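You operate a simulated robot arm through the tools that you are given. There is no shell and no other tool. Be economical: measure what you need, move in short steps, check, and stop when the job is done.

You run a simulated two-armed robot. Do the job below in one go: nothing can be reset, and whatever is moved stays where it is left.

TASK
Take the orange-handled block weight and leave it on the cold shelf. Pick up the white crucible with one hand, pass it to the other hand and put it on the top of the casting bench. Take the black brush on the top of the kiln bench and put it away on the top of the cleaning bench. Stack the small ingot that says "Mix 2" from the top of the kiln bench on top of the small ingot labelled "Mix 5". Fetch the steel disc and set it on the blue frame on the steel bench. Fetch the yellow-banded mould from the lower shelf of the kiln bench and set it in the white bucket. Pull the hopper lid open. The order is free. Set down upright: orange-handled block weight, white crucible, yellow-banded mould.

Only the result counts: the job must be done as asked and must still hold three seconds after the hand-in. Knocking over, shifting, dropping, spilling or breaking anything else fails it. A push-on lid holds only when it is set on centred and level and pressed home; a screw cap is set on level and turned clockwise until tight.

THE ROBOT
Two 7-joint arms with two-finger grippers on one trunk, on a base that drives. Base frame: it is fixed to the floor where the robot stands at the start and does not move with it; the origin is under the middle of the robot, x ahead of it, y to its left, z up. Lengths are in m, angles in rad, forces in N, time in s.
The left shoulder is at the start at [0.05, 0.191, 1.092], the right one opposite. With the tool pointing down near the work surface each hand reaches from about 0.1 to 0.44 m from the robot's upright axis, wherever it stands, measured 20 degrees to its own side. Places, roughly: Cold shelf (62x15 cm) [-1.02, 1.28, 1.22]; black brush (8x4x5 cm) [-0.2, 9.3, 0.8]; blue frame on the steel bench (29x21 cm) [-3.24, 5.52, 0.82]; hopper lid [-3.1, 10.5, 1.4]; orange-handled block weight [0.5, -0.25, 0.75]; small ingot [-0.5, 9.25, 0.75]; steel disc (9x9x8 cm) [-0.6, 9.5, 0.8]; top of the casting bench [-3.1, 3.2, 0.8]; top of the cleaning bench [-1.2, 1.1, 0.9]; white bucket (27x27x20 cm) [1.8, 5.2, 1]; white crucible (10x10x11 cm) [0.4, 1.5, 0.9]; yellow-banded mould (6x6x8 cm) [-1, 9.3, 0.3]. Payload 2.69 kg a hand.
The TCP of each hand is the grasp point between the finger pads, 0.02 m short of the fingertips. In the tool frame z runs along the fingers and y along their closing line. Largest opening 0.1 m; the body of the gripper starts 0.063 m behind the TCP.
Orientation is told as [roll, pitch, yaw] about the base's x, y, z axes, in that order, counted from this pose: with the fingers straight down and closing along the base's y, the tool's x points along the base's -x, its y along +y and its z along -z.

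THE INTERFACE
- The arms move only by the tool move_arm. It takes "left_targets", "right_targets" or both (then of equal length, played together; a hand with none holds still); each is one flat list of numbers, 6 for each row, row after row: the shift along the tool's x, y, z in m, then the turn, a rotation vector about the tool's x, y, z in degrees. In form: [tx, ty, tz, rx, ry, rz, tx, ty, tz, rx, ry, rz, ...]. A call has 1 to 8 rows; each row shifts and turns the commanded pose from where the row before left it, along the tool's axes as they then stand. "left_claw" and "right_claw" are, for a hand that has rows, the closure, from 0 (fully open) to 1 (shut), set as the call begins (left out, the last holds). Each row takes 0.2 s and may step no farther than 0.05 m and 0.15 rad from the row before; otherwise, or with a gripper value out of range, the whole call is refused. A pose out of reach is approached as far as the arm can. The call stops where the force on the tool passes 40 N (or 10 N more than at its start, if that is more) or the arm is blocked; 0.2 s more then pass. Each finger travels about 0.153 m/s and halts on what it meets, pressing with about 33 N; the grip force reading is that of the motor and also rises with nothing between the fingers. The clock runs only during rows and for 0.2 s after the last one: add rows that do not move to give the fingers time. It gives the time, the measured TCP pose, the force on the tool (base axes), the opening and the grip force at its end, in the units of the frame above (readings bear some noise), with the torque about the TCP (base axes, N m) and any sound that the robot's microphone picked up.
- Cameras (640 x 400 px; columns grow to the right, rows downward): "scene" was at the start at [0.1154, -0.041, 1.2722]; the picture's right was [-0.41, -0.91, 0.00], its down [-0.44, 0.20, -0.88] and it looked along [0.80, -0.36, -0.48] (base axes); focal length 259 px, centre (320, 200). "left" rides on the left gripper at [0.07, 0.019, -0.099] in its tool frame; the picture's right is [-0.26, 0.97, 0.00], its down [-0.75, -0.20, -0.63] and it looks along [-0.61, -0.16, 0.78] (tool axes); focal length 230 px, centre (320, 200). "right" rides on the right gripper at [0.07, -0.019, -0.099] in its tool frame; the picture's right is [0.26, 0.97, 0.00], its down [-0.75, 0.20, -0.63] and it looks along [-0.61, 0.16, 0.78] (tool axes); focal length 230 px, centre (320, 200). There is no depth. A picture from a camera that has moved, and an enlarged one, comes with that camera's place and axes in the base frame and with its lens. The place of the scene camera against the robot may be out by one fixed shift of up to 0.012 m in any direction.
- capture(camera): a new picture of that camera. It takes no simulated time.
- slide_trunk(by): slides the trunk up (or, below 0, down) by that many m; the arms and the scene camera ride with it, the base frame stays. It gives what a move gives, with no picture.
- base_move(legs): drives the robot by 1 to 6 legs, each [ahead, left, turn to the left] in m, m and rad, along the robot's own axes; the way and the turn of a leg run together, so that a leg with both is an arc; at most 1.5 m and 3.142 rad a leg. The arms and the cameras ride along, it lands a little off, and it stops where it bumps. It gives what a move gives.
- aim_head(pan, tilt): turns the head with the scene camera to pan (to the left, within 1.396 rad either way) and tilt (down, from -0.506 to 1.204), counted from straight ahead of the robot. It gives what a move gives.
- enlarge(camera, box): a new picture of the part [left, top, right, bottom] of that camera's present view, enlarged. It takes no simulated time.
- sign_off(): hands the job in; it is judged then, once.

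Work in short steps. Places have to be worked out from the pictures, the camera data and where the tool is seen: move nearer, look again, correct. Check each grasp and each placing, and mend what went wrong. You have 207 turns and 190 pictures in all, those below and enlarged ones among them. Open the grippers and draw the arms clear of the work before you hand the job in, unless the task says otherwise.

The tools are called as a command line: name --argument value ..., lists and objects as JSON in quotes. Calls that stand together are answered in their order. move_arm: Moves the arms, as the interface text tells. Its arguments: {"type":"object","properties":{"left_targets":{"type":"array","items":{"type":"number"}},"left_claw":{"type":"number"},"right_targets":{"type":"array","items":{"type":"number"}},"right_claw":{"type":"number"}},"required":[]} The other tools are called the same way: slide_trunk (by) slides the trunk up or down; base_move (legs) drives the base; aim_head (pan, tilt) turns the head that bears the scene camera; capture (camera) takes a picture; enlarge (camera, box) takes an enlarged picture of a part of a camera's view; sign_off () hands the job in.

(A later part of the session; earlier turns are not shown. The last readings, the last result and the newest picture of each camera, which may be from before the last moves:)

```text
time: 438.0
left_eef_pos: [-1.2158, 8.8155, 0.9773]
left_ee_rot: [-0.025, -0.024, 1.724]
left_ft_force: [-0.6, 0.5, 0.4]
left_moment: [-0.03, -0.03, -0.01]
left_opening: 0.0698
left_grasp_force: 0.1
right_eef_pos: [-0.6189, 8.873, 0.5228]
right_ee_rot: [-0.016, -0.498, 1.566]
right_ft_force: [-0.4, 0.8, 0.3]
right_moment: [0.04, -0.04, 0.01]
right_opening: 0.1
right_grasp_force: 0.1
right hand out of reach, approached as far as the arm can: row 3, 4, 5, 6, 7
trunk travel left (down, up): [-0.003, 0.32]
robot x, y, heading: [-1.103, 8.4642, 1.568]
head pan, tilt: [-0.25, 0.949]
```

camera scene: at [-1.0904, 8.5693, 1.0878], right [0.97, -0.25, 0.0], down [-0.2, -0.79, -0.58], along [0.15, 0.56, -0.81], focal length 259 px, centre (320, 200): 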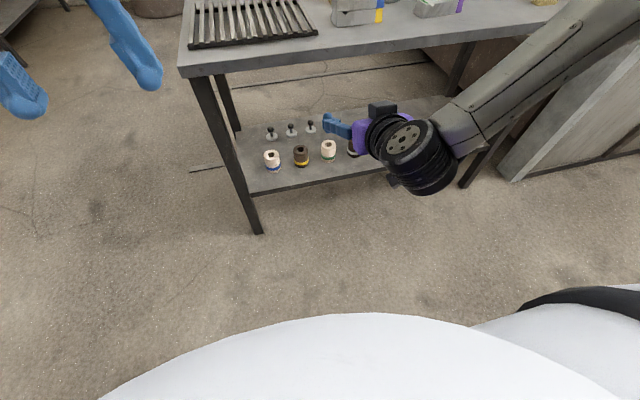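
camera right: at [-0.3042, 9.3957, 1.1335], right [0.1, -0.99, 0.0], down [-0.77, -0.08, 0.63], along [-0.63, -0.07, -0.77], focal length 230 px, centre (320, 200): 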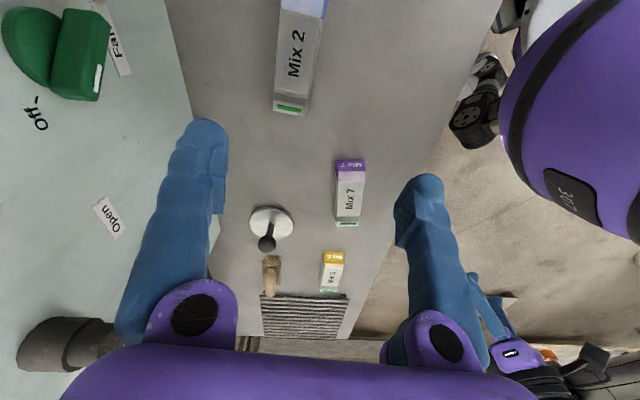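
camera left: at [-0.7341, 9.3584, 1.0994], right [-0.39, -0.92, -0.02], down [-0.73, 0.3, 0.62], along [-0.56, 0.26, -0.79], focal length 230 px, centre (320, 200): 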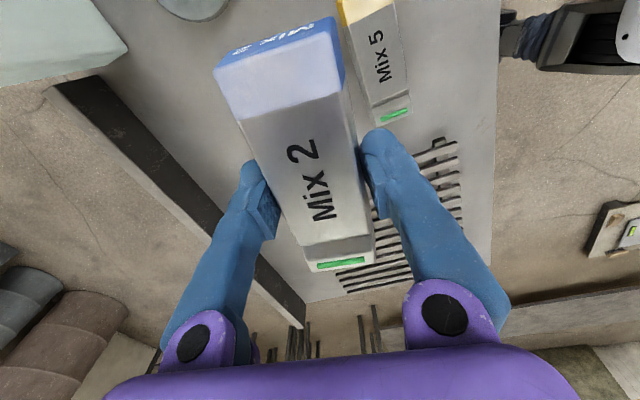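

The present wrist configuration limits depth. The flipped wrist (as used for the crucible: camera on top) went low easily, so I raise the right arm and flip the left wrist by ~165°.

move_arm --right_targets '[-0.0235, 0, -0.043, 0, 0, 0, -0.0235, 0, -0.043, 0, 0, 0, -0.0235, 0, -0.043, 0, 0, 0, -0.0235, 0.01, -0.043, 0, 0, 0, -0.0235, 0.02, -0.04, 0, 7, 0, -0.02, 0.02, -0.04, 0, 7, 0, -0.02, 0.03, -0.03, 0, 7, 0, 0, 0.03, -0.03, 0, 7, 0]' --left_targets '[0, 0, 0, 0, 0, -8.5, 0, 0, 0, 0, 0, -8.5, 0, 0, 0, 0, 0, -8.5, 0, 0, 0, 0, 0, -8.5, 0, 0, 0, 0, 0, -8.5, 0, 0, 0, 0, 0, -8.5, 0, 0, 0, 0, 0, -8.5, 0, 0, 0, 0, 0, -8.5]'

move_arm --left_targets '[0, 0, 0, 0, 0, -8.5, 0, 0, 0, 0, 0, -8.5, 0, 0, 0, 0, 0, -8.5, 0, 0, 0, 0, 0, -8.5, 0, 0, 0, 0, 0, -8.5, 0, 0, 0, 0, 0, -8.5, 0, 0, 0, 0, 0, -8.5, 0, 0, 0, 0, 0, -8.5]' --right_targets '[0, 0.03, -0.03, 0, 0, 0, 0, 0.03, -0.03, 0, 0, 0, 0, 0.03, -0.03, 0, 0, 0, 0, 0.03, -0.03, 0, 0, 0, 0, 0, 0, 0, 0, 0, 0, 0, 0, 0, 0, 0, 0, 0, 0, 0, 0, 0, 0, 0, 0, 0, 0, 0]'

move_arm --left_targets '[0, 0, 0, 0, 0, -7, 0, 0, 0, 0, 0, -7, 0, 0, 0, 0, 8, 0, 0, 0, 0, 0, 8, 0, 0, 0, 0, 0, 8, 0, 0, 0, 0, 0, 8, 0, 0, 0, 0, 0, 8, 0, 0, 0, 0, 0, 8, 0]'

```text
refused: row 5 steps farther than a row can; nothing moved
```

```text
time: 439.8
left_eef_pos: [-1.2166, 8.8148, 0.9773]
left_ee_rot: [-0.031, 0.013, 2.914]
left_ft_force: [0.4, 0.1, -0.2]
left_moment: [0.02, -0.01, -0.03]
left_opening: 0.0703
left_grasp_force: 0.1
right_eef_pos: [-0.7421, 8.8177, 0.6256]
right_ee_rot: [-0.017, -0.499, 1.567]
right_ft_force: [-0.1, 0.6, -0.3]
right_moment: [0.0, -0.05, 0.03]
right_opening: 0.1001
right_grasp_force: 0.1
trunk travel left (down, up): [-0.003, 0.32]
robot x, y, heading: [-1.0993, 8.4616, 1.564]
head pan, tilt: [-0.25, 0.949]
```

```text
time: 441.6
left_eef_pos: [-1.2163, 8.815, 0.9769]
left_ee_rot: [-0.045, 0.862, 3.126]
left_ft_force: [0.3, 0.4, -0.3]
left_moment: [0.0, -0.02, -0.02]
left_opening: 0.07
left_grasp_force: 0.1
right_eef_pos: [-0.7425, 8.8175, 0.6271]
right_ee_rot: [-0.018, -0.499, 1.566]
right_ft_force: [-0.8, 0.8, 0.2]
right_moment: [-0.01, -0.01, 0.01]
right_opening: 0.1
right_grasp_force: 0.2
trunk travel left (down, up): [-0.003, 0.32]
robot x, y, heading: [-1.1013, 8.461, 1.572]
head pan, tilt: [-0.25, 0.949]
```

Left is now pointing right at 49° pitch (flipped type). Rotate it about the vertical to point nearly forward, and raise the right arm meanwhile.

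move_arm --left_targets '[0, 0, 0, 6.3, 0, -5.5, 0, 0, 0, 6.3, 0, -5.5, 0, 0, 0, 6.3, 0, -5.5, 0, 0, 0, 6.3, 0, -5.5, 0, 0, 0, 6.3, 0, -5.5, 0, 0, 0, 6.3, 0, -5.5, 0, 0, 0, 6.3, 0, -5.5, 0, 0, 0, 6.3, 0, -5.5]' --right_targets '[-0.02, 0, -0.04, 0, 0, 0, -0.02, 0, -0.04, 0, 0, 0, -0.02, 0, -0.04, 0, 0, 0, -0.02, 0, -0.04, 0, 0, 0, -0.02, 0, -0.04, 0, 7, 0, -0.02, 0, -0.04, 0, 7, 0, -0.02, 0, -0.04, 0, 7, 0, -0.02, 0, -0.04, 0, 7, 0]'

move_arm --left_targets '[-0.034, 0, 0.03, 0, 0, 0, -0.034, 0, 0.03, 0, 0, 0, -0.034, 0, 0.03, 0, 0, 0, -0.034, 0, 0.03, 0, 0, 0, -0.034, 0, 0.03, 0, 0, 0, -0.034, 0, 0.03, 0, 0, 0, -0.034, 0, 0.03, 0, 0, 0, 0, 0, 0, 0, 0, 0]'

```text
time: 443.4
left_eef_pos: [-1.2164, 8.8151, 0.9768]
left_ee_rot: [-0.007, 0.882, -1.961]
left_ft_force: [0.5, -0.1, 0.1]
left_moment: [0.0, 0.01, -0.01]
left_opening: 0.0703
left_grasp_force: 0.0
right_eef_pos: [-0.7412, 8.8493, 0.9793]
right_ee_rot: [-0.013, -0.006, 1.559]
right_ft_force: [-0.7, -0.1, 0.2]
right_moment: [0.02, 0.01, 0.0]
right_opening: 0.0998
right_grasp_force: 0.1
right hand out of reach, approached as far as the arm can: row 2, 3
trunk travel left (down, up): [-0.003, 0.32]
robot x, y, heading: [-1.1027, 8.4643, 1.562]
head pan, tilt: [-0.25, 0.949]
```

```text
time: 445.2
left_eef_pos: [-1.1858, 8.8763, 0.7075]
left_ee_rot: [-0.009, 0.881, -1.964]
left_ft_force: [0.3, -0.1, 0.1]
left_moment: [0.0, 0.03, 0.02]
left_opening: 0.07
left_grasp_force: 0.0
left hand out of reach, approached as far as the arm can: row 1, 2, 3, 4, 7
right_eef_pos: [-0.7415, 8.8504, 0.9791]
right_ee_rot: [-0.014, -0.01, 1.558]
right_ft_force: [0.4, -0.3, 0.5]
right_moment: [-0.02, 0.01, -0.02]
right_opening: 0.1003
right_grasp_force: 0.0
trunk travel left (down, up): [-0.003, 0.32]
robot x, y, heading: [-1.105, 8.4618, 1.57]
head pan, tilt: [-0.25, 0.949]
```

It is descending (z 0.71). Continue down to see how low this configuration goes.

move_arm --left_targets '[-0.034, 0, 0.03, 0, 0, 0, -0.034, 0, 0.03, 0, 0, 0, -0.034, 0, 0.03, 0, 0, 0, -0.034, 0, 0.03, 0, 0, 0, -0.034, 0, 0.03, 0, 0, 0, -0.034, 0, 0.03, 0, 0, 0, -0.034, 0, 0.03, 0, 0, 0, -0.034, 0, 0.03, 0, 0, 0]'

capture --camera "scene"

```text
time: 447.0
left_eef_pos: [-1.1576, 8.8779, 0.6583]
left_ee_rot: [-0.031, 0.867, -1.967]
left_ft_force: [-1.1, 0.6, -0.4]
left_moment: [-0.02, -0.01, -0.02]
left_opening: 0.0699
left_grasp_force: 0.0
left hand out of reach, approached as far as the arm can: row 1, 2, 3, 4, 5, 6, 7, 8
right_eef_pos: [-0.739, 8.8498, 0.9771]
right_ee_rot: [-0.014, -0.011, 1.556]
right_ft_force: [0.6, -0.6, 0.0]
right_moment: [0.0, 0.04, 0.0]
right_opening: 0.1
right_grasp_force: 0.0
trunk travel left (down, up): [-0.003, 0.32]
robot x, y, heading: [-1.0988, 8.4624, 1.57]
head pan, tilt: [-0.25, 0.949]
```

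```text
67 pictures are left
camera scene: at [-1.0886, 8.5693, 1.0876], right [0.97, -0.25, 0.0], down [-0.21, -0.79, -0.58], along [0.14, 0.56, -0.81], focal length 259 px, centre (320, 200)
```

scene: 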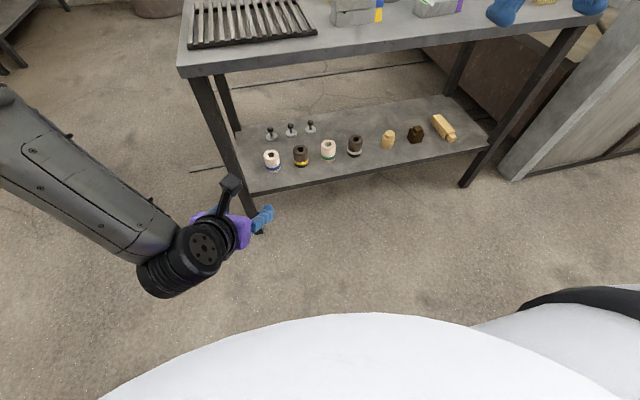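

The wrist is now too close to the shoulder; moving farther forward should allow going lower. I extend 15 cm forward, then go down again.

move_arm --left_targets '[0.0226, -0.0139, 0.0267, 0, 0, 0, 0.0226, -0.0139, 0.0267, 0, 0, 0, 0.0226, -0.0139, 0.0267, 0, 0, 0, 0.0226, -0.0139, 0.0267, 0, 0, 0, -0.034, 0, 0.03, 0, 0, 0, -0.034, 0, 0.03, 0, 0, 0, -0.034, 0, 0.03, 0, 0, 0, -0.034, 0, 0.03, 0, 0, 0]'

move_arm --left_targets '[-0.034, 0, 0.03, 0, 0, 0, -0.034, 0, 0.03, 0, 0, 0, -0.034, 0, 0.03, 0, 0, 0, -0.034, 0, 0.03, 0, 0, 0, -0.034, 0, 0.03, 0, 0, 0, 0, 0, 0, 0, 0, 0]'

```text
time: 448.8
left_eef_pos: [-1.1487, 9.0289, 0.6079]
left_ee_rot: [-0.009, 0.88, -1.967]
left_ft_force: [0.4, 0.4, -0.4]
left_moment: [0.02, 0.04, -0.01]
left_opening: 0.0701
left_grasp_force: 0.0
left hand out of reach, approached as far as the arm can: row 1, 6, 7, 8
right_eef_pos: [-0.7415, 8.8496, 0.9781]
right_ee_rot: [-0.015, -0.011, 1.558]
right_ft_force: [-0.2, -0.5, 0.0]
right_moment: [-0.01, 0.03, -0.01]
right_opening: 0.1001
right_grasp_force: 0.1
trunk travel left (down, up): [-0.003, 0.32]
robot x, y, heading: [-1.1035, 8.4633, 1.564]
head pan, tilt: [-0.25, 0.949]
```

```text
time: 450.2
left_eef_pos: [-1.1466, 9.0288, 0.6082]
left_ee_rot: [-0.008, 0.88, -1.965]
left_ft_force: [0.1, 0.2, -0.6]
left_moment: [-0.02, 0.02, -0.05]
left_opening: 0.0701
left_grasp_force: 0.0
left hand out of reach, approached as far as the arm can: row 1, 2, 3, 4, 5
right_eef_pos: [-0.7416, 8.849, 0.9775]
right_ee_rot: [-0.016, -0.01, 1.559]
right_ft_force: [-0.3, -0.3, 1.2]
right_moment: [0.03, 0.01, 0.05]
right_opening: 0.0999
right_grasp_force: 0.0
trunk travel left (down, up): [-0.003, 0.32]
robot x, y, heading: [-1.1024, 8.4636, 1.56]
head pan, tilt: [-0.25, 0.949]
```

I test the neutral tool-down pose with the right arm straight downward (it may let the elbow drop), well clear of the bench.

move_arm --right_targets '[0, 0, 0.05, 0, 0, 0, 0, 0, 0.05, 0, 0, 0, 0, 0, 0.05, 0, 0, 0, 0, 0, 0.05, 0, 0, 0, 0, 0, 0.05, 0, 0, 0, 0, 0, 0.05, 0, 0, 0, 0, 0, 0.05, 0, 0, 0, 0, 0, 0.05, 0, 0, 0]'

move_arm --right_targets '[0, 0, 0.05, 0, 0, 0, 0, 0, 0.05, 0, 0, 0, 0, 0, 0.05, 0, 0, 0, 0, 0, 0.05, 0, 0, 0]'

capture --camera "scene"

```text
time: 452.0
left_eef_pos: [-1.1466, 9.0294, 0.6074]
left_ee_rot: [-0.009, 0.88, -1.964]
left_ft_force: [-0.2, -0.3, -0.1]
left_moment: [0.0, 0.0, 0.01]
left_opening: 0.0699
left_grasp_force: 0.0
right_eef_pos: [-0.7354, 8.8538, 0.5772]
right_ee_rot: [-0.015, -0.011, 1.559]
right_ft_force: [-0.3, -0.2, -0.4]
right_moment: [0.02, 0.02, 0.01]
right_opening: 0.1004
right_grasp_force: 0.0
trunk travel left (down, up): [-0.003, 0.32]
robot x, y, heading: [-1.0989, 8.4615, 1.567]
head pan, tilt: [-0.25, 0.949]
```

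```text
time: 453.0
left_eef_pos: [-1.1473, 9.0289, 0.6074]
left_ee_rot: [-0.009, 0.88, -1.965]
left_ft_force: [-0.5, 0.8, -0.9]
left_moment: [0.01, 0.02, 0.01]
left_opening: 0.07
left_grasp_force: 0.0
right_eef_pos: [-0.7071, 8.8329, 0.5206]
right_ee_rot: [-0.013, -0.01, 1.557]
right_ft_force: [1.0, 0.6, 0.3]
right_moment: [-0.05, 0.01, -0.02]
right_opening: 0.1
right_grasp_force: 0.0
right hand out of reach, approached as far as the arm can: row 1, 2, 3, 4
trunk travel left (down, up): [-0.003, 0.32]
robot x, y, heading: [-1.1024, 8.4615, 1.57]
head pan, tilt: [-0.25, 0.949]
```

```text
66 pictures are left
camera scene: at [-1.0902, 8.5692, 1.0878], right [0.97, -0.25, 0.0], down [-0.2, -0.79, -0.58], along [0.15, 0.56, -0.81], focal length 259 px, centre (320, 200)
```

scene: 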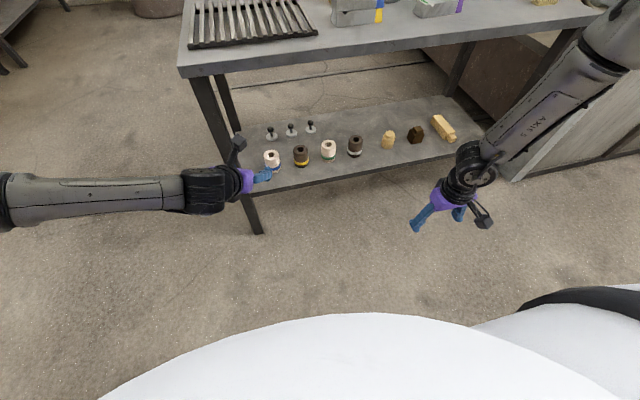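

Depth may be limited by wrist yaw (as seen before: negative yaw frees the right arm). I rotate the right hand −75° and try descending again.

move_arm --right_targets '[0, 0, 0, 0, 0, 8.5, 0, 0, 0, 0, 0, 8.5, 0, 0, 0, 0, 0, 8.5, 0, 0, 0, 0, 0, 8.5, 0, 0, 0, 0, 0, 8.5, 0, 0, 0, 0, 0, 8.5, 0, 0, 0, 0, 0, 8.5, 0, 0, 0, 0, 0, 8.5]'

move_arm --right_targets '[0, 0, 0.05, 0, 0, 0, 0, 0, 0.05, 0, 0, 0, 0, 0, 0.05, 0, 0, 0, 0, 0, 0.05, 0, 0, 0, 0, 0, 0.05, 0, 0, 0, 0, 0, 0.05, 0, 0, 0, 0, 0, 0, 0, 0, 0]'

```text
time: 454.8
left_eef_pos: [-1.1473, 9.0288, 0.608]
left_ee_rot: [-0.007, 0.879, -1.964]
left_ft_force: [0.1, -0.4, -0.5]
left_moment: [0.0, -0.02, 0.0]
left_opening: 0.0703
left_grasp_force: 0.1
right_eef_pos: [-0.7069, 8.8327, 0.5213]
right_ee_rot: [0.002, -0.017, 0.369]
right_ft_force: [0.7, 1.2, -0.1]
right_moment: [0.02, -0.01, -0.04]
right_opening: 0.1003
right_grasp_force: 0.0
trunk travel left (down, up): [-0.003, 0.32]
robot x, y, heading: [-1.0994, 8.462, 1.571]
head pan, tilt: [-0.25, 0.949]
```

```text
time: 456.4
left_eef_pos: [-1.1472, 9.0286, 0.6078]
left_ee_rot: [-0.01, 0.878, -1.965]
left_ft_force: [0.1, -0.1, 0.3]
left_moment: [0.02, 0.02, 0.01]
left_opening: 0.0699
left_grasp_force: 0.1
right_eef_pos: [-0.6892, 8.8063, 0.514]
right_ee_rot: [0.003, -0.018, 0.372]
right_ft_force: [-0.2, 0.7, -1.1]
right_moment: [0.0, -0.01, -0.02]
right_opening: 0.1
right_grasp_force: 0.1
right hand out of reach, approached as far as the arm can: row 1, 2, 3, 4, 5, 6
trunk travel left (down, up): [-0.003, 0.32]
robot x, y, heading: [-1.1013, 8.4641, 1.566]
head pan, tilt: [-0.25, 0.949]
```

Not a yaw issue. I test the left (flipped) hand with a more sideways azimuth (−45°), then descend.

move_arm --left_targets '[0, 0, 0, -6.4, 0, 5.4, 0, 0, 0, -6.4, 0, 5.4, 0, 0, 0, -6.4, 0, 5.4, -0.034, 0, 0.03, 0, 0, 0, -0.034, 0, 0.03, 0, 0, 0, -0.034, 0, 0.03, 0, 0, 0, -0.034, 0, 0.03, 0, 0, 0, -0.034, 0, 0.03, 0, 0, 0]' --right_targets '[0, 0, 0, 0, 8, 0, 0, 0, 0, 0, 8, 0, 0, 0, 0, 0, 8, 0, -0.02, 0, 0.045, 0, 0, 0, -0.02, 0, 0.045, 0, 0, 0, -0.02, 0, 0.045, 0, 0, 0, -0.02, 0, 0.045, 0, 0, 0, -0.02, 0, 0.045, 0, 0, 0]'

```text
time: 458.2
left_eef_pos: [-1.1428, 9.0371, 0.3827]
left_ee_rot: [-0.017, 0.878, -2.409]
left_ft_force: [0.2, 0.0, -0.2]
left_moment: [0.0, -0.03, 0.01]
left_opening: 0.0699
left_grasp_force: 0.2
right_eef_pos: [-0.6772, 8.8047, 0.5139]
right_ee_rot: [-0.025, 0.215, 0.365]
right_ft_force: [0.1, 0.2, 0.7]
right_moment: [0.01, -0.02, -0.04]
right_opening: 0.0998
right_grasp_force: 0.1
right hand out of reach, approached as far as the arm can: row 1, 3, 4, 5, 6, 7, 8
trunk travel left (down, up): [-0.003, 0.32]
robot x, y, heading: [-1.1004, 8.461, 1.571]
head pan, tilt: [-0.25, 0.949]
```

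Excellent — with sideways azimuth the left hand descends freely (z 0.38). I'll use this: turn the robot ~27° left so the hand points into the shelf. First raise the right arm out of the way and lower the left to grasp height, half-opened.

move_arm --right_targets '[0, 0, -0.05, 0, 0, 0, 0, 0, -0.05, 0, 0, 0, 0, 0, -0.05, 0, 0, 0, 0, 0, -0.05, 0, 0, 0, 0, 0, -0.05, 0, -6, 0, 0, 0, -0.05, 0, -6, 0, 0, 0, -0.05, 0, 0, 0, 0, 0, -0.05, 0, 0, 0]' --left_targets '[-0.015, 0, 0.013, 0, 0, 0, -0.015, 0, 0.013, 0, 0, 0, 0, 0, 0, 0, 0, 0, 0, 0, 0, 0, 0, 0, 0, 0, 0, 0, 0, 0, 0, 0, 0, 0, 0, 0, 0, 0, 0, 0, 0, 0, 0, 0, 0, 0, 0, 0]' --left_claw 0.13

move_arm --right_targets '[0, 0, -0.05, 0, 0, 0, 0, 0, -0.05, 0, 0, 0, 0, 0, -0.05, 0, 0, 0, 0, 0, 0, 0, 0, 0]'

base_move --legs '[[0, 0, 0.48]]'

```text
time: 460.0
left_eef_pos: [-1.1434, 9.0368, 0.3416]
left_ee_rot: [-0.014, 0.878, -2.408]
left_ft_force: [0.3, -0.4, 0.4]
left_moment: [-0.01, 0.01, 0.03]
left_opening: 0.0871
left_grasp_force: 0.0
right_eef_pos: [-0.6237, 8.836, 0.909]
right_ee_rot: [-0.024, 0.005, 0.372]
right_ft_force: [0.5, 0.4, -0.6]
right_moment: [0.02, 0.01, 0.03]
right_opening: 0.1
right_grasp_force: 0.1
trunk travel left (down, up): [-0.003, 0.32]
robot x, y, heading: [-1.1022, 8.4639, 1.561]
head pan, tilt: [-0.25, 0.949]
```

```text
time: 461.0
left_eef_pos: [-1.1436, 9.0355, 0.3419]
left_ee_rot: [-0.015, 0.879, -2.408]
left_ft_force: [0.8, 0.4, -0.4]
left_moment: [-0.01, -0.03, 0.0]
left_opening: 0.0871
left_grasp_force: 0.1
right_eef_pos: [-0.626, 8.8392, 1.0574]
right_ee_rot: [-0.024, 0.006, 0.374]
right_ft_force: [-1.3, 0.0, -0.2]
right_moment: [0.01, -0.01, 0.02]
right_opening: 0.0999
right_grasp_force: 0.1
trunk travel left (down, up): [-0.003, 0.32]
robot x, y, heading: [-1.1001, 8.4579, 1.567]
head pan, tilt: [-0.25, 0.949]
```

```text
time: 462.7
left_eef_pos: [-1.4038, 8.9534, 0.3409]
left_ee_rot: [-0.015, 0.878, -1.929]
left_ft_force: [0.7, 0.3, 0.4]
left_moment: [-0.03, 0.0, 0.01]
left_opening: 0.087
left_grasp_force: 0.2
right_eef_pos: [-0.8516, 9.0174, 1.0573]
right_ee_rot: [-0.024, 0.007, 0.853]
right_ft_force: [0.7, 0.6, 0.1]
right_moment: [-0.02, 0.02, 0.0]
right_opening: 0.1
right_grasp_force: 0.0
trunk travel left (down, up): [-0.003, 0.32]
robot x, y, heading: [-1.1016, 8.4623, 2.047]
head pan, tilt: [-0.25, 0.949]
```

Drive sideways to the pre-approach position and check with the left wrist camera and head.

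base_move --legs '[[-0.017, -0.395, 0]]'

capture --camera "left"

```text
time: 466.8
left_eef_pos: [-1.0465, 9.117, 0.3413]
left_ee_rot: [-0.013, 0.878, -1.927]
left_ft_force: [0.6, 0.8, 0.2]
left_moment: [0.03, -0.01, 0.01]
left_opening: 0.0868
left_grasp_force: 0.1
right_eef_pos: [-0.4944, 9.1833, 1.0568]
right_ee_rot: [-0.025, 0.007, 0.853]
right_ft_force: [-0.3, -0.9, 0.2]
right_moment: [0.01, 0.0, -0.04]
right_opening: 0.1
right_grasp_force: 0.1
trunk travel left (down, up): [-0.003, 0.32]
robot x, y, heading: [-0.7447, 8.6285, 2.048]
head pan, tilt: [-0.25, 0.949]
```

```text
65 pictures are left
camera left: at [-1.0393, 9.0815, 0.4592], right [0.85, -0.48, -0.21], down [-0.52, -0.84, -0.17], along [-0.09, 0.25, -0.96], focal length 230 px, centre (320, 200)
```

left: 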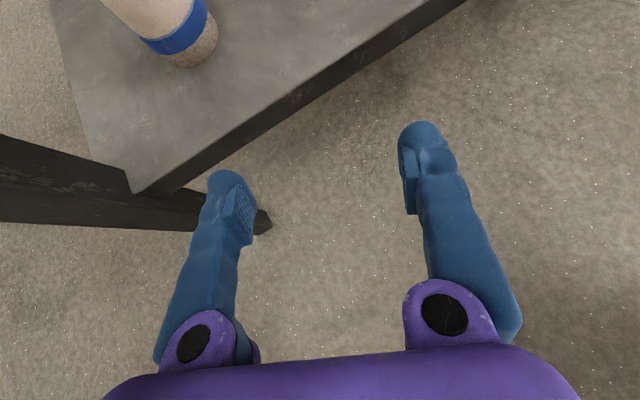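

Geometry agrees (blue-banded neighbour at (−1.09,9.31), shelf front y≈9.22). I advance 12 cm along the pointing direction and check.

base_move --legs '[[0.0805, -0.089, 0]]'

capture --camera "left"

```text
time: 468.2
left_eef_pos: [-1.0051, 9.2286, 0.3423]
left_ee_rot: [-0.016, 0.876, -1.924]
left_ft_force: [0.2, -0.2, -0.2]
left_moment: [0.0, -0.02, 0.01]
left_opening: 0.0871
left_grasp_force: 0.2
right_eef_pos: [-0.4541, 9.2953, 1.0564]
right_ee_rot: [-0.025, 0.006, 0.856]
right_ft_force: [0.0, 0.4, -0.3]
right_moment: [0.0, 0.01, -0.02]
right_opening: 0.1001
right_grasp_force: 0.0
trunk travel left (down, up): [-0.003, 0.32]
robot x, y, heading: [-0.7015, 8.7402, 2.048]
head pan, tilt: [-0.25, 0.949]
```

```text
64 pictures are left
camera left: at [-0.9983, 9.1931, 0.4592], right [0.85, -0.48, -0.21], down [-0.52, -0.84, -0.17], along [-0.09, 0.25, -0.96], focal length 230 px, centre (320, 200)
```

left: 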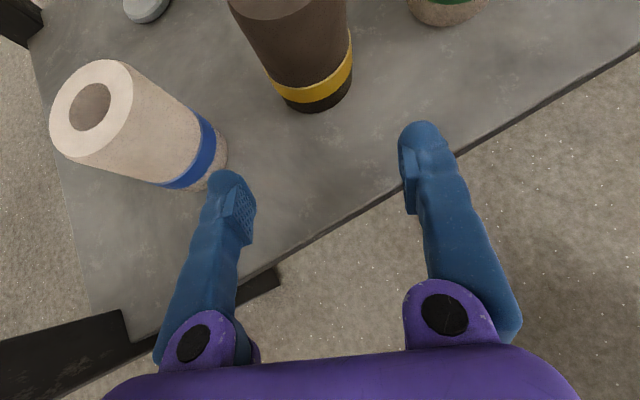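

The yellow-banded mould is centred between the fingers at (−0.967,9.320). Advance the last 10 cm and close.

base_move --legs '[[0.064, -0.0757, 0]]'

capture --camera "left"

```text
time: 469.5
left_eef_pos: [-0.9681, 9.3206, 0.342]
left_ee_rot: [-0.014, 0.877, -1.924]
left_ft_force: [0.4, 0.9, 0.0]
left_moment: [-0.01, 0.02, 0.04]
left_opening: 0.0871
left_grasp_force: 0.2
right_eef_pos: [-0.418, 9.3856, 1.0586]
right_ee_rot: [-0.026, 0.004, 0.858]
right_ft_force: [-0.6, -0.5, -0.1]
right_moment: [0.0, 0.01, 0.04]
right_opening: 0.1002
right_grasp_force: 0.1
trunk travel left (down, up): [-0.003, 0.32]
robot x, y, heading: [-0.662, 8.8336, 2.051]
head pan, tilt: [-0.25, 0.949]
```

```text
63 pictures are left
camera left: at [-0.9617, 9.2843, 0.4591], right [0.85, -0.48, -0.21], down [-0.51, -0.84, -0.17], along [-0.09, 0.25, -0.96], focal length 230 px, centre (320, 200)
```

left: 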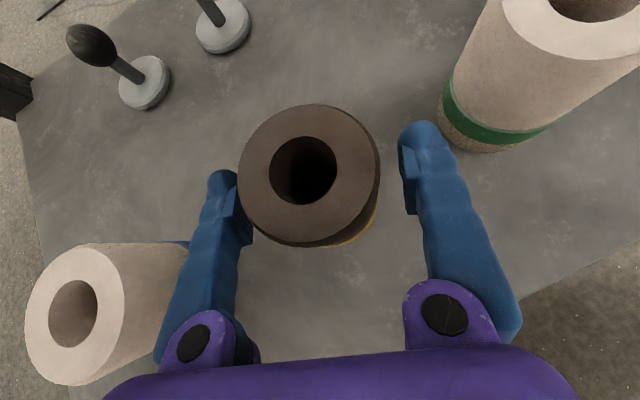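

The mould is between the fingers. Close.

move_arm --left_targets '[0, 0, 0, 0, 0, 0, 0, 0, 0, 0, 0, 0, 0, 0, 0, 0, 0, 0, 0, 0, 0, 0, 0, 0]' --left_claw 1

move_arm --left_targets '[0.0077, 0, -0.0064, 0, 0, 0, 0.0077, 0, -0.0064, 0, 0, 0, 0, 0, 0, 0, 0, 0]'

capture --camera "left"

```text
time: 470.5
left_eef_pos: [-0.9686, 9.3189, 0.3416]
left_ee_rot: [-0.014, 0.875, -1.925]
left_ft_force: [1.4, -1.1, 0.9]
left_moment: [-0.05, -0.06, -0.03]
left_opening: 0.0551
left_grasp_force: 32.9
right_eef_pos: [-0.4171, 9.3869, 1.0569]
right_ee_rot: [-0.024, 0.006, 0.854]
right_ft_force: [0.1, -0.3, 0.0]
right_moment: [0.0, -0.01, -0.01]
right_opening: 0.0999
right_grasp_force: 0.0
trunk travel left (down, up): [-0.003, 0.32]
robot x, y, heading: [-0.6674, 8.8315, 2.048]
head pan, tilt: [-0.25, 0.949]
```

```text
time: 471.3
left_eef_pos: [-0.9688, 9.3208, 0.3617]
left_ee_rot: [-0.014, 0.878, -1.922]
left_ft_force: [0.3, -0.1, -3.0]
left_moment: [0.01, -0.02, 0.02]
left_opening: 0.0554
left_grasp_force: 32.9
right_eef_pos: [-0.4176, 9.3865, 1.0564]
right_ee_rot: [-0.024, 0.006, 0.857]
right_ft_force: [-1.3, -0.5, 0.5]
right_moment: [0.0, 0.03, 0.03]
right_opening: 0.1002
right_grasp_force: 0.0
trunk travel left (down, up): [-0.003, 0.32]
robot x, y, heading: [-0.6671, 8.8292, 2.05]
head pan, tilt: [-0.25, 0.949]
```

```text
62 pictures are left
camera left: at [-0.9613, 9.2842, 0.4792], right [0.85, -0.48, -0.21], down [-0.51, -0.84, -0.17], along [-0.09, 0.25, -0.96], focal length 230 px, centre (320, 200)
```

left: 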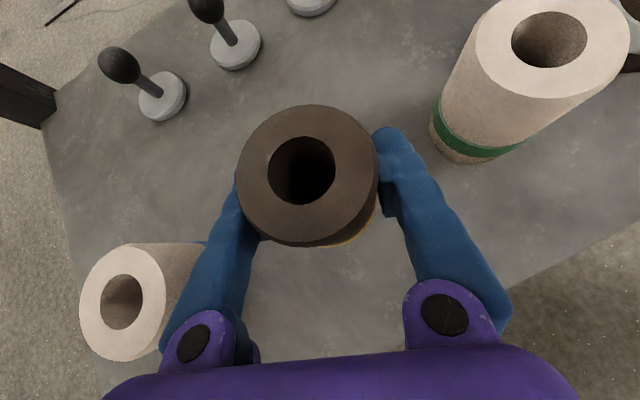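

Mould held. I back out of the shelf along the approach direction, raise with trunk and arm, and then will set it on the bench's front strip to regrasp it from above.

base_move --legs '[[-0.228, 0.252, 0]]'

slide_trunk --by 0.28

move_arm --left_targets '[0.034, 0, -0.03, 0, 0, 0, 0.034, 0, -0.03, 0, 0, 0, 0.034, 0, -0.03, 0, 0, 0, 0.034, 0, -0.03, 0, 0, 0, 0.034, 0, -0.03, 0, 0, 0, 0.034, 0, -0.03, 0, 0, 0, 0, 0, 0, 0, 0, 0]'

base_move --legs '[[0, 0, -0.48]]'

```text
time: 474.1
left_eef_pos: [-1.0878, 8.999, 0.3613]
left_ee_rot: [-0.014, 0.876, -1.925]
left_ft_force: [0.1, -0.8, -1.5]
left_moment: [0.03, 0.0, 0.0]
left_opening: 0.0552
left_grasp_force: 33.2
right_eef_pos: [-0.5369, 9.0643, 1.0579]
right_ee_rot: [-0.025, 0.006, 0.854]
right_ft_force: [0.1, 0.0, 0.0]
right_moment: [0.01, 0.01, 0.0]
right_opening: 0.1002
right_grasp_force: 0.1
trunk travel left (down, up): [-0.003, 0.32]
robot x, y, heading: [-0.7817, 8.5099, 2.045]
head pan, tilt: [-0.25, 0.949]
```

```text
time: 477.0
left_eef_pos: [-1.087, 8.9994, 0.6419]
left_ee_rot: [-0.015, 0.877, -1.923]
left_ft_force: [0.9, -0.5, -2.3]
left_moment: [0.0, 0.04, 0.0]
left_opening: 0.0554
left_grasp_force: 33.2
right_eef_pos: [-0.5361, 9.0645, 1.3379]
right_ee_rot: [-0.025, 0.007, 0.855]
right_ft_force: [1.1, -0.2, -0.8]
right_moment: [0.0, -0.04, 0.02]
right_opening: 0.0999
right_grasp_force: 0.0
trunk travel left (down, up): [-0.283, 0.04]
robot x, y, heading: [-0.7831, 8.5083, 2.051]
head pan, tilt: [-0.25, 0.949]
```

```text
time: 478.6
left_eef_pos: [-1.0881, 8.9913, 0.9125]
left_ee_rot: [-0.015, 0.876, -1.926]
left_ft_force: [0.1, -0.5, -1.4]
left_moment: [0.04, 0.0, 0.01]
left_opening: 0.0554
left_grasp_force: 33.3
right_eef_pos: [-0.5367, 9.0646, 1.3367]
right_ee_rot: [-0.024, 0.006, 0.856]
right_ft_force: [0.6, -0.1, -0.1]
right_moment: [0.01, -0.01, 0.03]
right_opening: 0.1001
right_grasp_force: 0.1
trunk travel left (down, up): [-0.283, 0.04]
robot x, y, heading: [-0.7848, 8.5102, 2.049]
head pan, tilt: [-0.25, 0.949]
```

```text
time: 480.4
left_eef_pos: [-0.833, 9.0771, 0.9119]
left_ee_rot: [-0.015, 0.878, -2.402]
left_ft_force: [-1.0, 0.2, -2.2]
left_moment: [-0.01, -0.04, 0.02]
left_opening: 0.055
left_grasp_force: 33.3
right_eef_pos: [-0.3096, 8.889, 1.3373]
right_ee_rot: [-0.026, 0.005, 0.378]
right_ft_force: [0.4, -0.5, -0.1]
right_moment: [-0.02, 0.03, 0.02]
right_opening: 0.1001
right_grasp_force: 0.1
trunk travel left (down, up): [-0.283, 0.04]
robot x, y, heading: [-0.7838, 8.5087, 1.568]
head pan, tilt: [-0.25, 0.949]
```

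Drive so the mould is over the front strip between the ingots at about (−0.665,9.25), and view.

base_move --legs '[[0, -0.168, 0], [0.17, 0, 0]]'

aim_head --pan 0.0 --tilt 0.75

capture --camera "scene"

```text
time: 483.5
left_eef_pos: [-0.6632, 9.2475, 0.9122]
left_ee_rot: [-0.014, 0.877, -2.402]
left_ft_force: [-0.3, -0.4, -2.1]
left_moment: [-0.03, 0.0, -0.01]
left_opening: 0.0556
left_grasp_force: 33.3
right_eef_pos: [-0.1393, 9.0598, 1.3368]
right_ee_rot: [-0.025, 0.006, 0.376]
right_ft_force: [-0.3, 0.5, 0.2]
right_moment: [-0.04, 0.0, 0.0]
right_opening: 0.1
right_grasp_force: 0.1
trunk travel left (down, up): [-0.283, 0.04]
robot x, y, heading: [-0.6131, 8.6794, 1.57]
head pan, tilt: [-0.25, 0.949]
```

```text
time: 484.3
left_eef_pos: [-0.662, 9.2461, 0.9115]
left_ee_rot: [-0.015, 0.877, -2.404]
left_ft_force: [-0.2, -0.5, -2.8]
left_moment: [0.0, 0.02, 0.02]
left_opening: 0.0555
left_grasp_force: 33.2
right_eef_pos: [-0.1388, 9.059, 1.3384]
right_ee_rot: [-0.025, 0.005, 0.378]
right_ft_force: [0.8, -0.9, 1.0]
right_moment: [-0.02, -0.01, -0.01]
right_opening: 0.0999
right_grasp_force: 0.0
trunk travel left (down, up): [-0.283, 0.04]
robot x, y, heading: [-0.6174, 8.6788, 1.568]
head pan, tilt: [0.0, 0.75]
```

```text
61 pictures are left
camera scene: at [-0.6217, 8.799, 1.3833], right [1.0, 0.0, 0.0], down [0.0, -0.68, -0.73], along [0.0, 0.73, -0.68], focal length 259 px, centre (320, 200)
```

scene: 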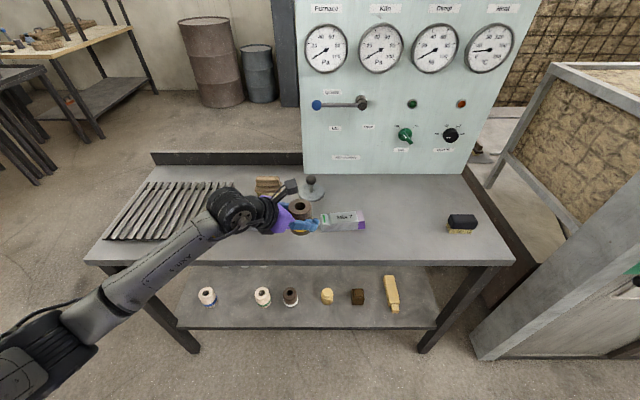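

Clear. Lower by trunk 5.5 cm then fine steps to contact.

slide_trunk --by -0.055

move_arm --left_targets '[-0.0031, 0, 0.0026, 0, 0, 0, -0.0031, 0, 0.0026, 0, 0, 0, -0.0031, 0, 0.0026, 0, 0, 0, 0, 0, 0, 0, 0, 0]'

```text
time: 485.3
left_eef_pos: [-0.6622, 9.2459, 0.8576]
left_ee_rot: [-0.014, 0.877, -2.403]
left_ft_force: [-0.3, 0.0, -2.2]
left_moment: [0.04, 0.01, -0.03]
left_opening: 0.0557
left_grasp_force: 32.7
right_eef_pos: [-0.1395, 9.0581, 1.2822]
right_ee_rot: [-0.023, 0.003, 0.376]
right_ft_force: [-0.1, -0.7, -1.3]
right_moment: [0.03, -0.01, -0.05]
right_opening: 0.0999
right_grasp_force: 0.0
trunk travel left (down, up): [-0.228, 0.095]
robot x, y, heading: [-0.6147, 8.6811, 1.569]
head pan, tilt: [0.0, 0.75]
```

```text
time: 486.3
left_eef_pos: [-0.6618, 9.2457, 0.846]
left_ee_rot: [-0.014, 0.875, -2.402]
left_ft_force: [0.5, 0.6, -2.6]
left_moment: [0.0, 0.02, -0.01]
left_opening: 0.0556
left_grasp_force: 33.2
right_eef_pos: [-0.1388, 9.0595, 1.2836]
right_ee_rot: [-0.024, 0.005, 0.377]
right_ft_force: [0.8, 1.0, -0.4]
right_moment: [-0.01, 0.03, -0.02]
right_opening: 0.1
right_grasp_force: 0.1
trunk travel left (down, up): [-0.228, 0.095]
robot x, y, heading: [-0.6116, 8.6819, 1.57]
head pan, tilt: [0.0, 0.75]
```

Not yet in contact at 0.846; continue.

move_arm --left_targets '[-0.0023, 0, 0.0019, 0, 0, 0, -0.0023, 0, 0.0019, 0, 0, 0, -0.0023, 0, 0.0019, 0, 0, 0, -0.0023, 0, 0.0019, 0, 0, 0, 0, 0, 0, 0, 0, 0]'

```text
time: 487.5
left_eef_pos: [-0.6629, 9.2461, 0.8412]
left_ee_rot: [-0.023, 0.892, -2.411]
left_ft_force: [-4.9, -1.5, 35.8]
left_moment: [-0.01, -0.28, 0.05]
left_opening: 0.0552
left_grasp_force: 33.4
right_eef_pos: [-0.1401, 9.0567, 1.2851]
right_ee_rot: [-0.022, 0.005, 0.376]
right_ft_force: [-0.2, 0.3, -0.1]
right_moment: [-0.01, -0.01, -0.03]
right_opening: 0.0998
right_grasp_force: 0.0
trunk travel left (down, up): [-0.228, 0.095]
robot x, y, heading: [-0.6145, 8.677, 1.571]
head pan, tilt: [0.0, 0.75]
```

Contact made. Ease up, open, and withdraw the left hand along its axis, then raise it.

move_arm --left_targets '[0.0023, 0, -0.0019, 0, 0, 0, 0, 0, 0, 0, 0, 0]' --left_claw 0.2

capture --camera "left"

move_arm --left_targets '[0, 0, -0.03, 0, 0, 0, 0, 0, -0.04, 0, 0, 0, 0, 0, -0.05, 0, 0, 0, 0, 0, -0.04, 0, 0, 0, 0.035, 0, -0.03, 0, 0, 0, 0.035, 0, -0.03, 0, 0, 0, 0, 0, 0, 0, 0, 0]'

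```text
time: 488.1
left_eef_pos: [-0.663, 9.2463, 0.8346]
left_ee_rot: [-0.011, 0.873, -2.401]
left_ft_force: [0.3, 0.4, 0.9]
left_moment: [0.05, -0.02, 0.03]
left_opening: 0.0802
left_grasp_force: 0.1
right_eef_pos: [-0.1401, 9.0584, 1.2817]
right_ee_rot: [-0.025, 0.004, 0.376]
right_ft_force: [0.2, 0.4, 0.3]
right_moment: [-0.03, -0.02, -0.04]
right_opening: 0.0999
right_grasp_force: 0.2
trunk travel left (down, up): [-0.228, 0.095]
robot x, y, heading: [-0.6131, 8.6801, 1.573]
head pan, tilt: [0.0, 0.75]
```

```text
60 pictures are left
camera left: at [-0.6729, 9.211, 0.9522], right [0.54, -0.82, -0.21], down [-0.84, -0.51, -0.17], along [0.03, 0.26, -0.96], focal length 230 px, centre (320, 200)
```

left: 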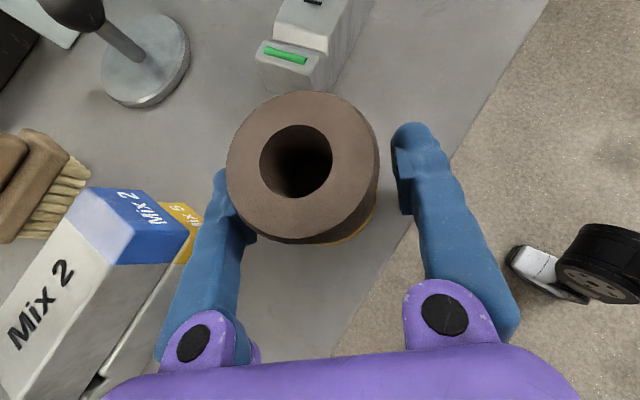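

```text
time: 489.7
left_eef_pos: [-0.7531, 9.1613, 1.0314]
left_ee_rot: [-0.014, 0.876, -2.402]
left_ft_force: [-0.2, 0.3, -0.6]
left_moment: [0.01, -0.01, -0.02]
left_opening: 0.08
left_grasp_force: 0.0
right_eef_pos: [-0.1388, 9.059, 1.2819]
right_ee_rot: [-0.024, 0.005, 0.378]
right_ft_force: [-0.3, 0.7, -0.6]
right_moment: [-0.01, -0.01, -0.01]
right_opening: 0.0999
right_grasp_force: 0.0
trunk travel left (down, up): [-0.228, 0.095]
robot x, y, heading: [-0.6142, 8.6757, 1.573]
head pan, tilt: [0.0, 0.75]
```

Mould stands free on the bench front at (−0.66,9.245). I reposition the base for the right hand, raise the left, and bring the right over the mould.

base_move --legs '[[0.1, 0.236, 0]]'

move_arm --right_targets '[0.0333, 0.0266, 0, 0, 0, 0, 0.0333, 0.0266, 0, 0, 0, 0, 0.0333, 0.0266, 0, 0, 0, 0, 0.0333, 0.0266, 0, 0, 0, 0, 0.0333, 0.0266, 0, 0, 0, 0, 0.0333, 0.0266, 0, 0, 0, 0, 0.0333, 0.0266, 0, 0, 0, 0, 0, 0, 0, 0, 0, 0]' --left_targets '[0.034, 0, -0.03, 0, 0, 0, 0.034, 0, -0.03, 0, 0, 0, 0.034, 0, -0.03, 0, 0, 0, 0.034, 0, -0.03, 0, 0, 0, 0, 0, 0, 0, 0, 0, 0, 0, 0, 0, 0, 0, 0, 0, 0, 0, 0, 0, 0, 0, 0, 0, 0, 0]'

slide_trunk --by -0.2

capture --camera "right"

```text
time: 492.4
left_eef_pos: [-0.987, 9.2604, 1.0307]
left_ee_rot: [-0.015, 0.877, -2.404]
left_ft_force: [-0.1, 0.6, 0.6]
left_moment: [0.0, -0.02, 0.0]
left_opening: 0.0802
left_grasp_force: 0.0
right_eef_pos: [-0.3743, 9.1569, 1.2832]
right_ee_rot: [-0.024, 0.004, 0.374]
right_ft_force: [0.5, -0.1, 0.4]
right_moment: [0.0, 0.02, -0.02]
right_opening: 0.1
right_grasp_force: 0.1
trunk travel left (down, up): [-0.228, 0.095]
robot x, y, heading: [-0.8517, 8.7784, 1.569]
head pan, tilt: [0.0, 0.75]
```

```text
time: 494.1
left_eef_pos: [-0.9913, 9.2538, 1.2135]
left_ee_rot: [-0.015, 0.878, -2.405]
left_ft_force: [0.5, 0.7, -1.1]
left_moment: [0.01, -0.03, 0.01]
left_opening: 0.08
left_grasp_force: 0.0
right_eef_pos: [-0.649, 9.2343, 1.2741]
right_ee_rot: [-0.021, 0.005, 0.372]
right_ft_force: [-0.3, 0.2, -0.3]
right_moment: [0.05, -0.02, -0.04]
right_opening: 0.0999
right_grasp_force: 0.0
right hand out of reach, approached as far as the arm can: row 7
trunk travel left (down, up): [-0.228, 0.095]
robot x, y, heading: [-0.8527, 8.7764, 1.572]
head pan, tilt: [0.0, 0.75]
```

```text
time: 496.3
left_eef_pos: [-0.9912, 9.2549, 1.0126]
left_ee_rot: [-0.014, 0.878, -2.406]
left_ft_force: [0.8, 0.7, -0.3]
left_moment: [-0.03, 0.01, 0.0]
left_opening: 0.0802
left_grasp_force: 0.0
right_eef_pos: [-0.6496, 9.236, 1.0727]
right_ee_rot: [-0.024, 0.009, 0.376]
right_ft_force: [0.1, 0.2, 0.9]
right_moment: [-0.03, 0.03, 0.04]
right_opening: 0.1002
right_grasp_force: 0.0
trunk travel left (down, up): [-0.028, 0.295]
robot x, y, heading: [-0.8477, 8.7762, 1.567]
head pan, tilt: [0.0, 0.75]
```

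```text
59 pictures are left
camera right: at [-0.7099, 9.1952, 1.1719], right [-0.59, 0.8, -0.02], down [0.62, 0.48, 0.62], along [0.51, 0.36, -0.78], focal length 230 px, centre (320, 200)
```

right: 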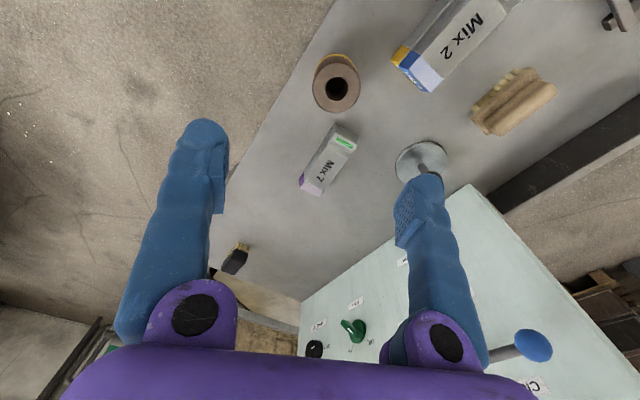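

Mould centre (−0.665,9.2455). Shift 1.8 cm and lower the hand to TCP z≈0.85.

move_arm --right_targets '[0.011, 0.0146, 0, 0, 0, 0, 0, 0, 0.045, 0, 0, 0, 0, 0, 0.045, 0, 0, 0, 0, 0, 0.045, 0, 0, 0, 0, 0, 0, 0, 0, 0]'

capture --camera "right"

```text
time: 497.5
left_eef_pos: [-0.9899, 9.254, 1.0129]
left_ee_rot: [-0.013, 0.876, -2.405]
left_ft_force: [-0.5, 0.3, 1.0]
left_moment: [-0.02, -0.02, 0.0]
left_opening: 0.0801
left_grasp_force: 0.1
right_eef_pos: [-0.653, 9.2345, 0.9333]
right_ee_rot: [-0.024, 0.007, 0.376]
right_ft_force: [0.5, -0.5, 0.8]
right_moment: [0.0, 0.01, 0.0]
right_opening: 0.1003
right_grasp_force: 0.1
right hand out of reach, approached as far as the arm can: row 1
trunk travel left (down, up): [-0.028, 0.295]
robot x, y, heading: [-0.853, 8.7806, 1.572]
head pan, tilt: [0.0, 0.75]
```

```text
58 pictures are left
camera right: at [-0.7137, 9.1933, 1.0312], right [-0.59, 0.8, -0.02], down [0.62, 0.48, 0.62], along [0.51, 0.36, -0.78], focal length 230 px, centre (320, 200)
```

right: 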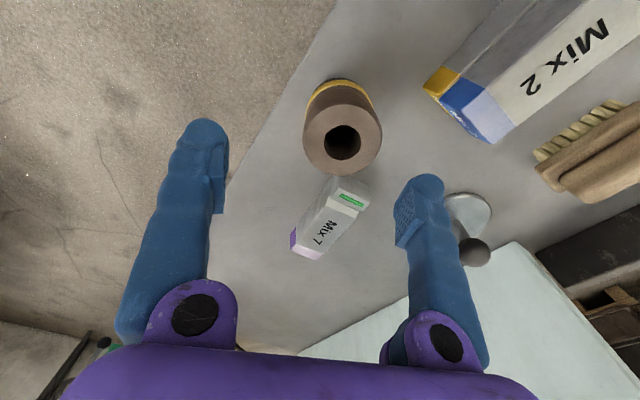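

Offset is ~1.4 cm along the closing line. Try the shift again at this height, and lower further.

base_move --legs '[[0.02, 0.02, 0]]'

capture --camera "right"

```text
time: 498.4
left_eef_pos: [-1.0117, 9.2744, 1.0132]
left_ee_rot: [-0.013, 0.877, -2.405]
left_ft_force: [-0.3, 0.0, 0.6]
left_moment: [0.03, -0.01, 0.0]
left_opening: 0.0799
left_grasp_force: 0.0
right_eef_pos: [-0.6729, 9.2539, 0.9328]
right_ee_rot: [-0.024, 0.007, 0.374]
right_ft_force: [0.0, -0.7, 0.2]
right_moment: [-0.06, 0.01, 0.04]
right_opening: 0.1001
right_grasp_force: 0.1
trunk travel left (down, up): [-0.028, 0.295]
robot x, y, heading: [-0.8689, 8.798, 1.572]
head pan, tilt: [0.0, 0.75]
```

```text
57 pictures are left
camera right: at [-0.7338, 9.2138, 1.0314], right [-0.59, 0.8, -0.02], down [0.62, 0.48, 0.62], along [0.51, 0.36, -0.78], focal length 230 px, centre (320, 200)
```

right: 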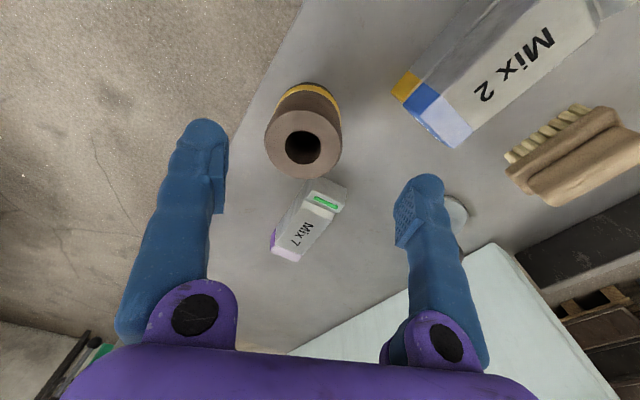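

Now 1 cm the other way, reachable by arm: adjust (−4,−10 mm) and lower to the grasp height.

move_arm --right_targets '[-0.0045, -0.0105, 0, 0, 0, 0, 0, 0, 0.03, 0, 0, 0, 0, 0, 0.03, 0, 0, 0, 0, 0, 0.02, 0, 0, 0, 0, 0, 0, 0, 0, 0]'

capture --camera "right"

```text
time: 499.6
left_eef_pos: [-1.0107, 9.2739, 1.0129]
left_ee_rot: [-0.013, 0.875, -2.405]
left_ft_force: [0.0, -0.4, 0.8]
left_moment: [0.01, -0.02, 0.0]
left_opening: 0.08
left_grasp_force: 0.0
right_eef_pos: [-0.6646, 9.2445, 0.853]
right_ee_rot: [-0.023, 0.006, 0.375]
right_ft_force: [-0.6, -0.5, -0.1]
right_moment: [-0.01, 0.01, 0.0]
right_opening: 0.0998
right_grasp_force: 0.0
trunk travel left (down, up): [-0.028, 0.295]
robot x, y, heading: [-0.8689, 8.802, 1.569]
head pan, tilt: [0.0, 0.75]
```

```text
56 pictures are left
camera right: at [-0.7251, 9.2042, 0.9514], right [-0.59, 0.8, -0.02], down [0.62, 0.48, 0.62], along [0.51, 0.36, -0.78], focal length 230 px, centre (320, 200)
```

right: 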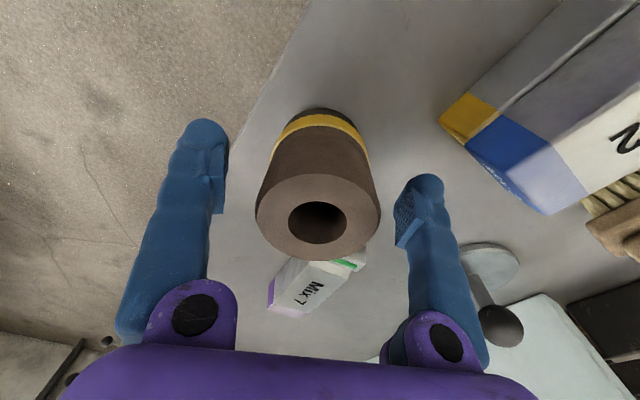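

Centred. Close the right hand and lift with the trunk.

move_arm --right_targets '[0, 0, 0.005, 0, 0, 0, 0, 0, 0, 0, 0, 0, 0, 0, 0, 0, 0, 0, 0, 0, 0, 0, 0, 0]' --right_claw 1

slide_trunk --by 0.15

capture --camera "scene"

```text
time: 500.6
left_eef_pos: [-1.011, 9.2741, 1.0133]
left_ee_rot: [-0.014, 0.879, -2.406]
left_ft_force: [-0.4, 0.2, 0.6]
left_moment: [0.02, 0.04, 0.02]
left_opening: 0.0799
left_grasp_force: 0.0
right_eef_pos: [-0.6644, 9.2443, 0.8495]
right_ee_rot: [-0.018, 0.005, 0.374]
right_ft_force: [5.6, 4.2, 24.0]
right_moment: [-0.02, 0.0, 0.08]
right_opening: 0.0566
right_grasp_force: 32.8
trunk travel left (down, up): [-0.028, 0.295]
robot x, y, heading: [-0.8714, 8.8005, 1.574]
head pan, tilt: [0.0, 0.75]
```

```text
time: 502.3
left_eef_pos: [-1.01, 9.2751, 1.1639]
left_ee_rot: [-0.014, 0.876, -2.405]
left_ft_force: [0.9, -0.5, -0.7]
left_moment: [0.01, 0.0, 0.0]
left_opening: 0.08
left_grasp_force: 0.0
right_eef_pos: [-0.6641, 9.2446, 0.9986]
right_ee_rot: [-0.024, 0.008, 0.377]
right_ft_force: [-0.4, 0.0, -1.8]
right_moment: [0.0, 0.04, -0.01]
right_opening: 0.0571
right_grasp_force: 33.5
trunk travel left (down, up): [-0.178, 0.145]
robot x, y, heading: [-0.8722, 8.794, 1.571]
head pan, tilt: [0.0, 0.75]
```

```text
55 pictures are left
camera scene: at [-0.8772, 8.9187, 1.2782], right [1.0, 0.0, 0.0], down [0.0, -0.68, -0.73], along [0.0, 0.73, -0.68], focal length 259 px, centre (320, 200)
```

scene: 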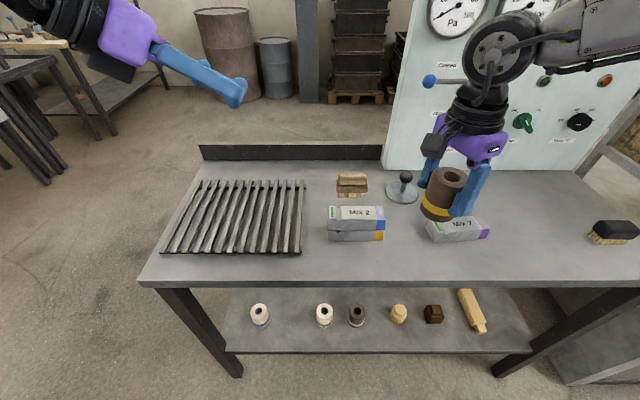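

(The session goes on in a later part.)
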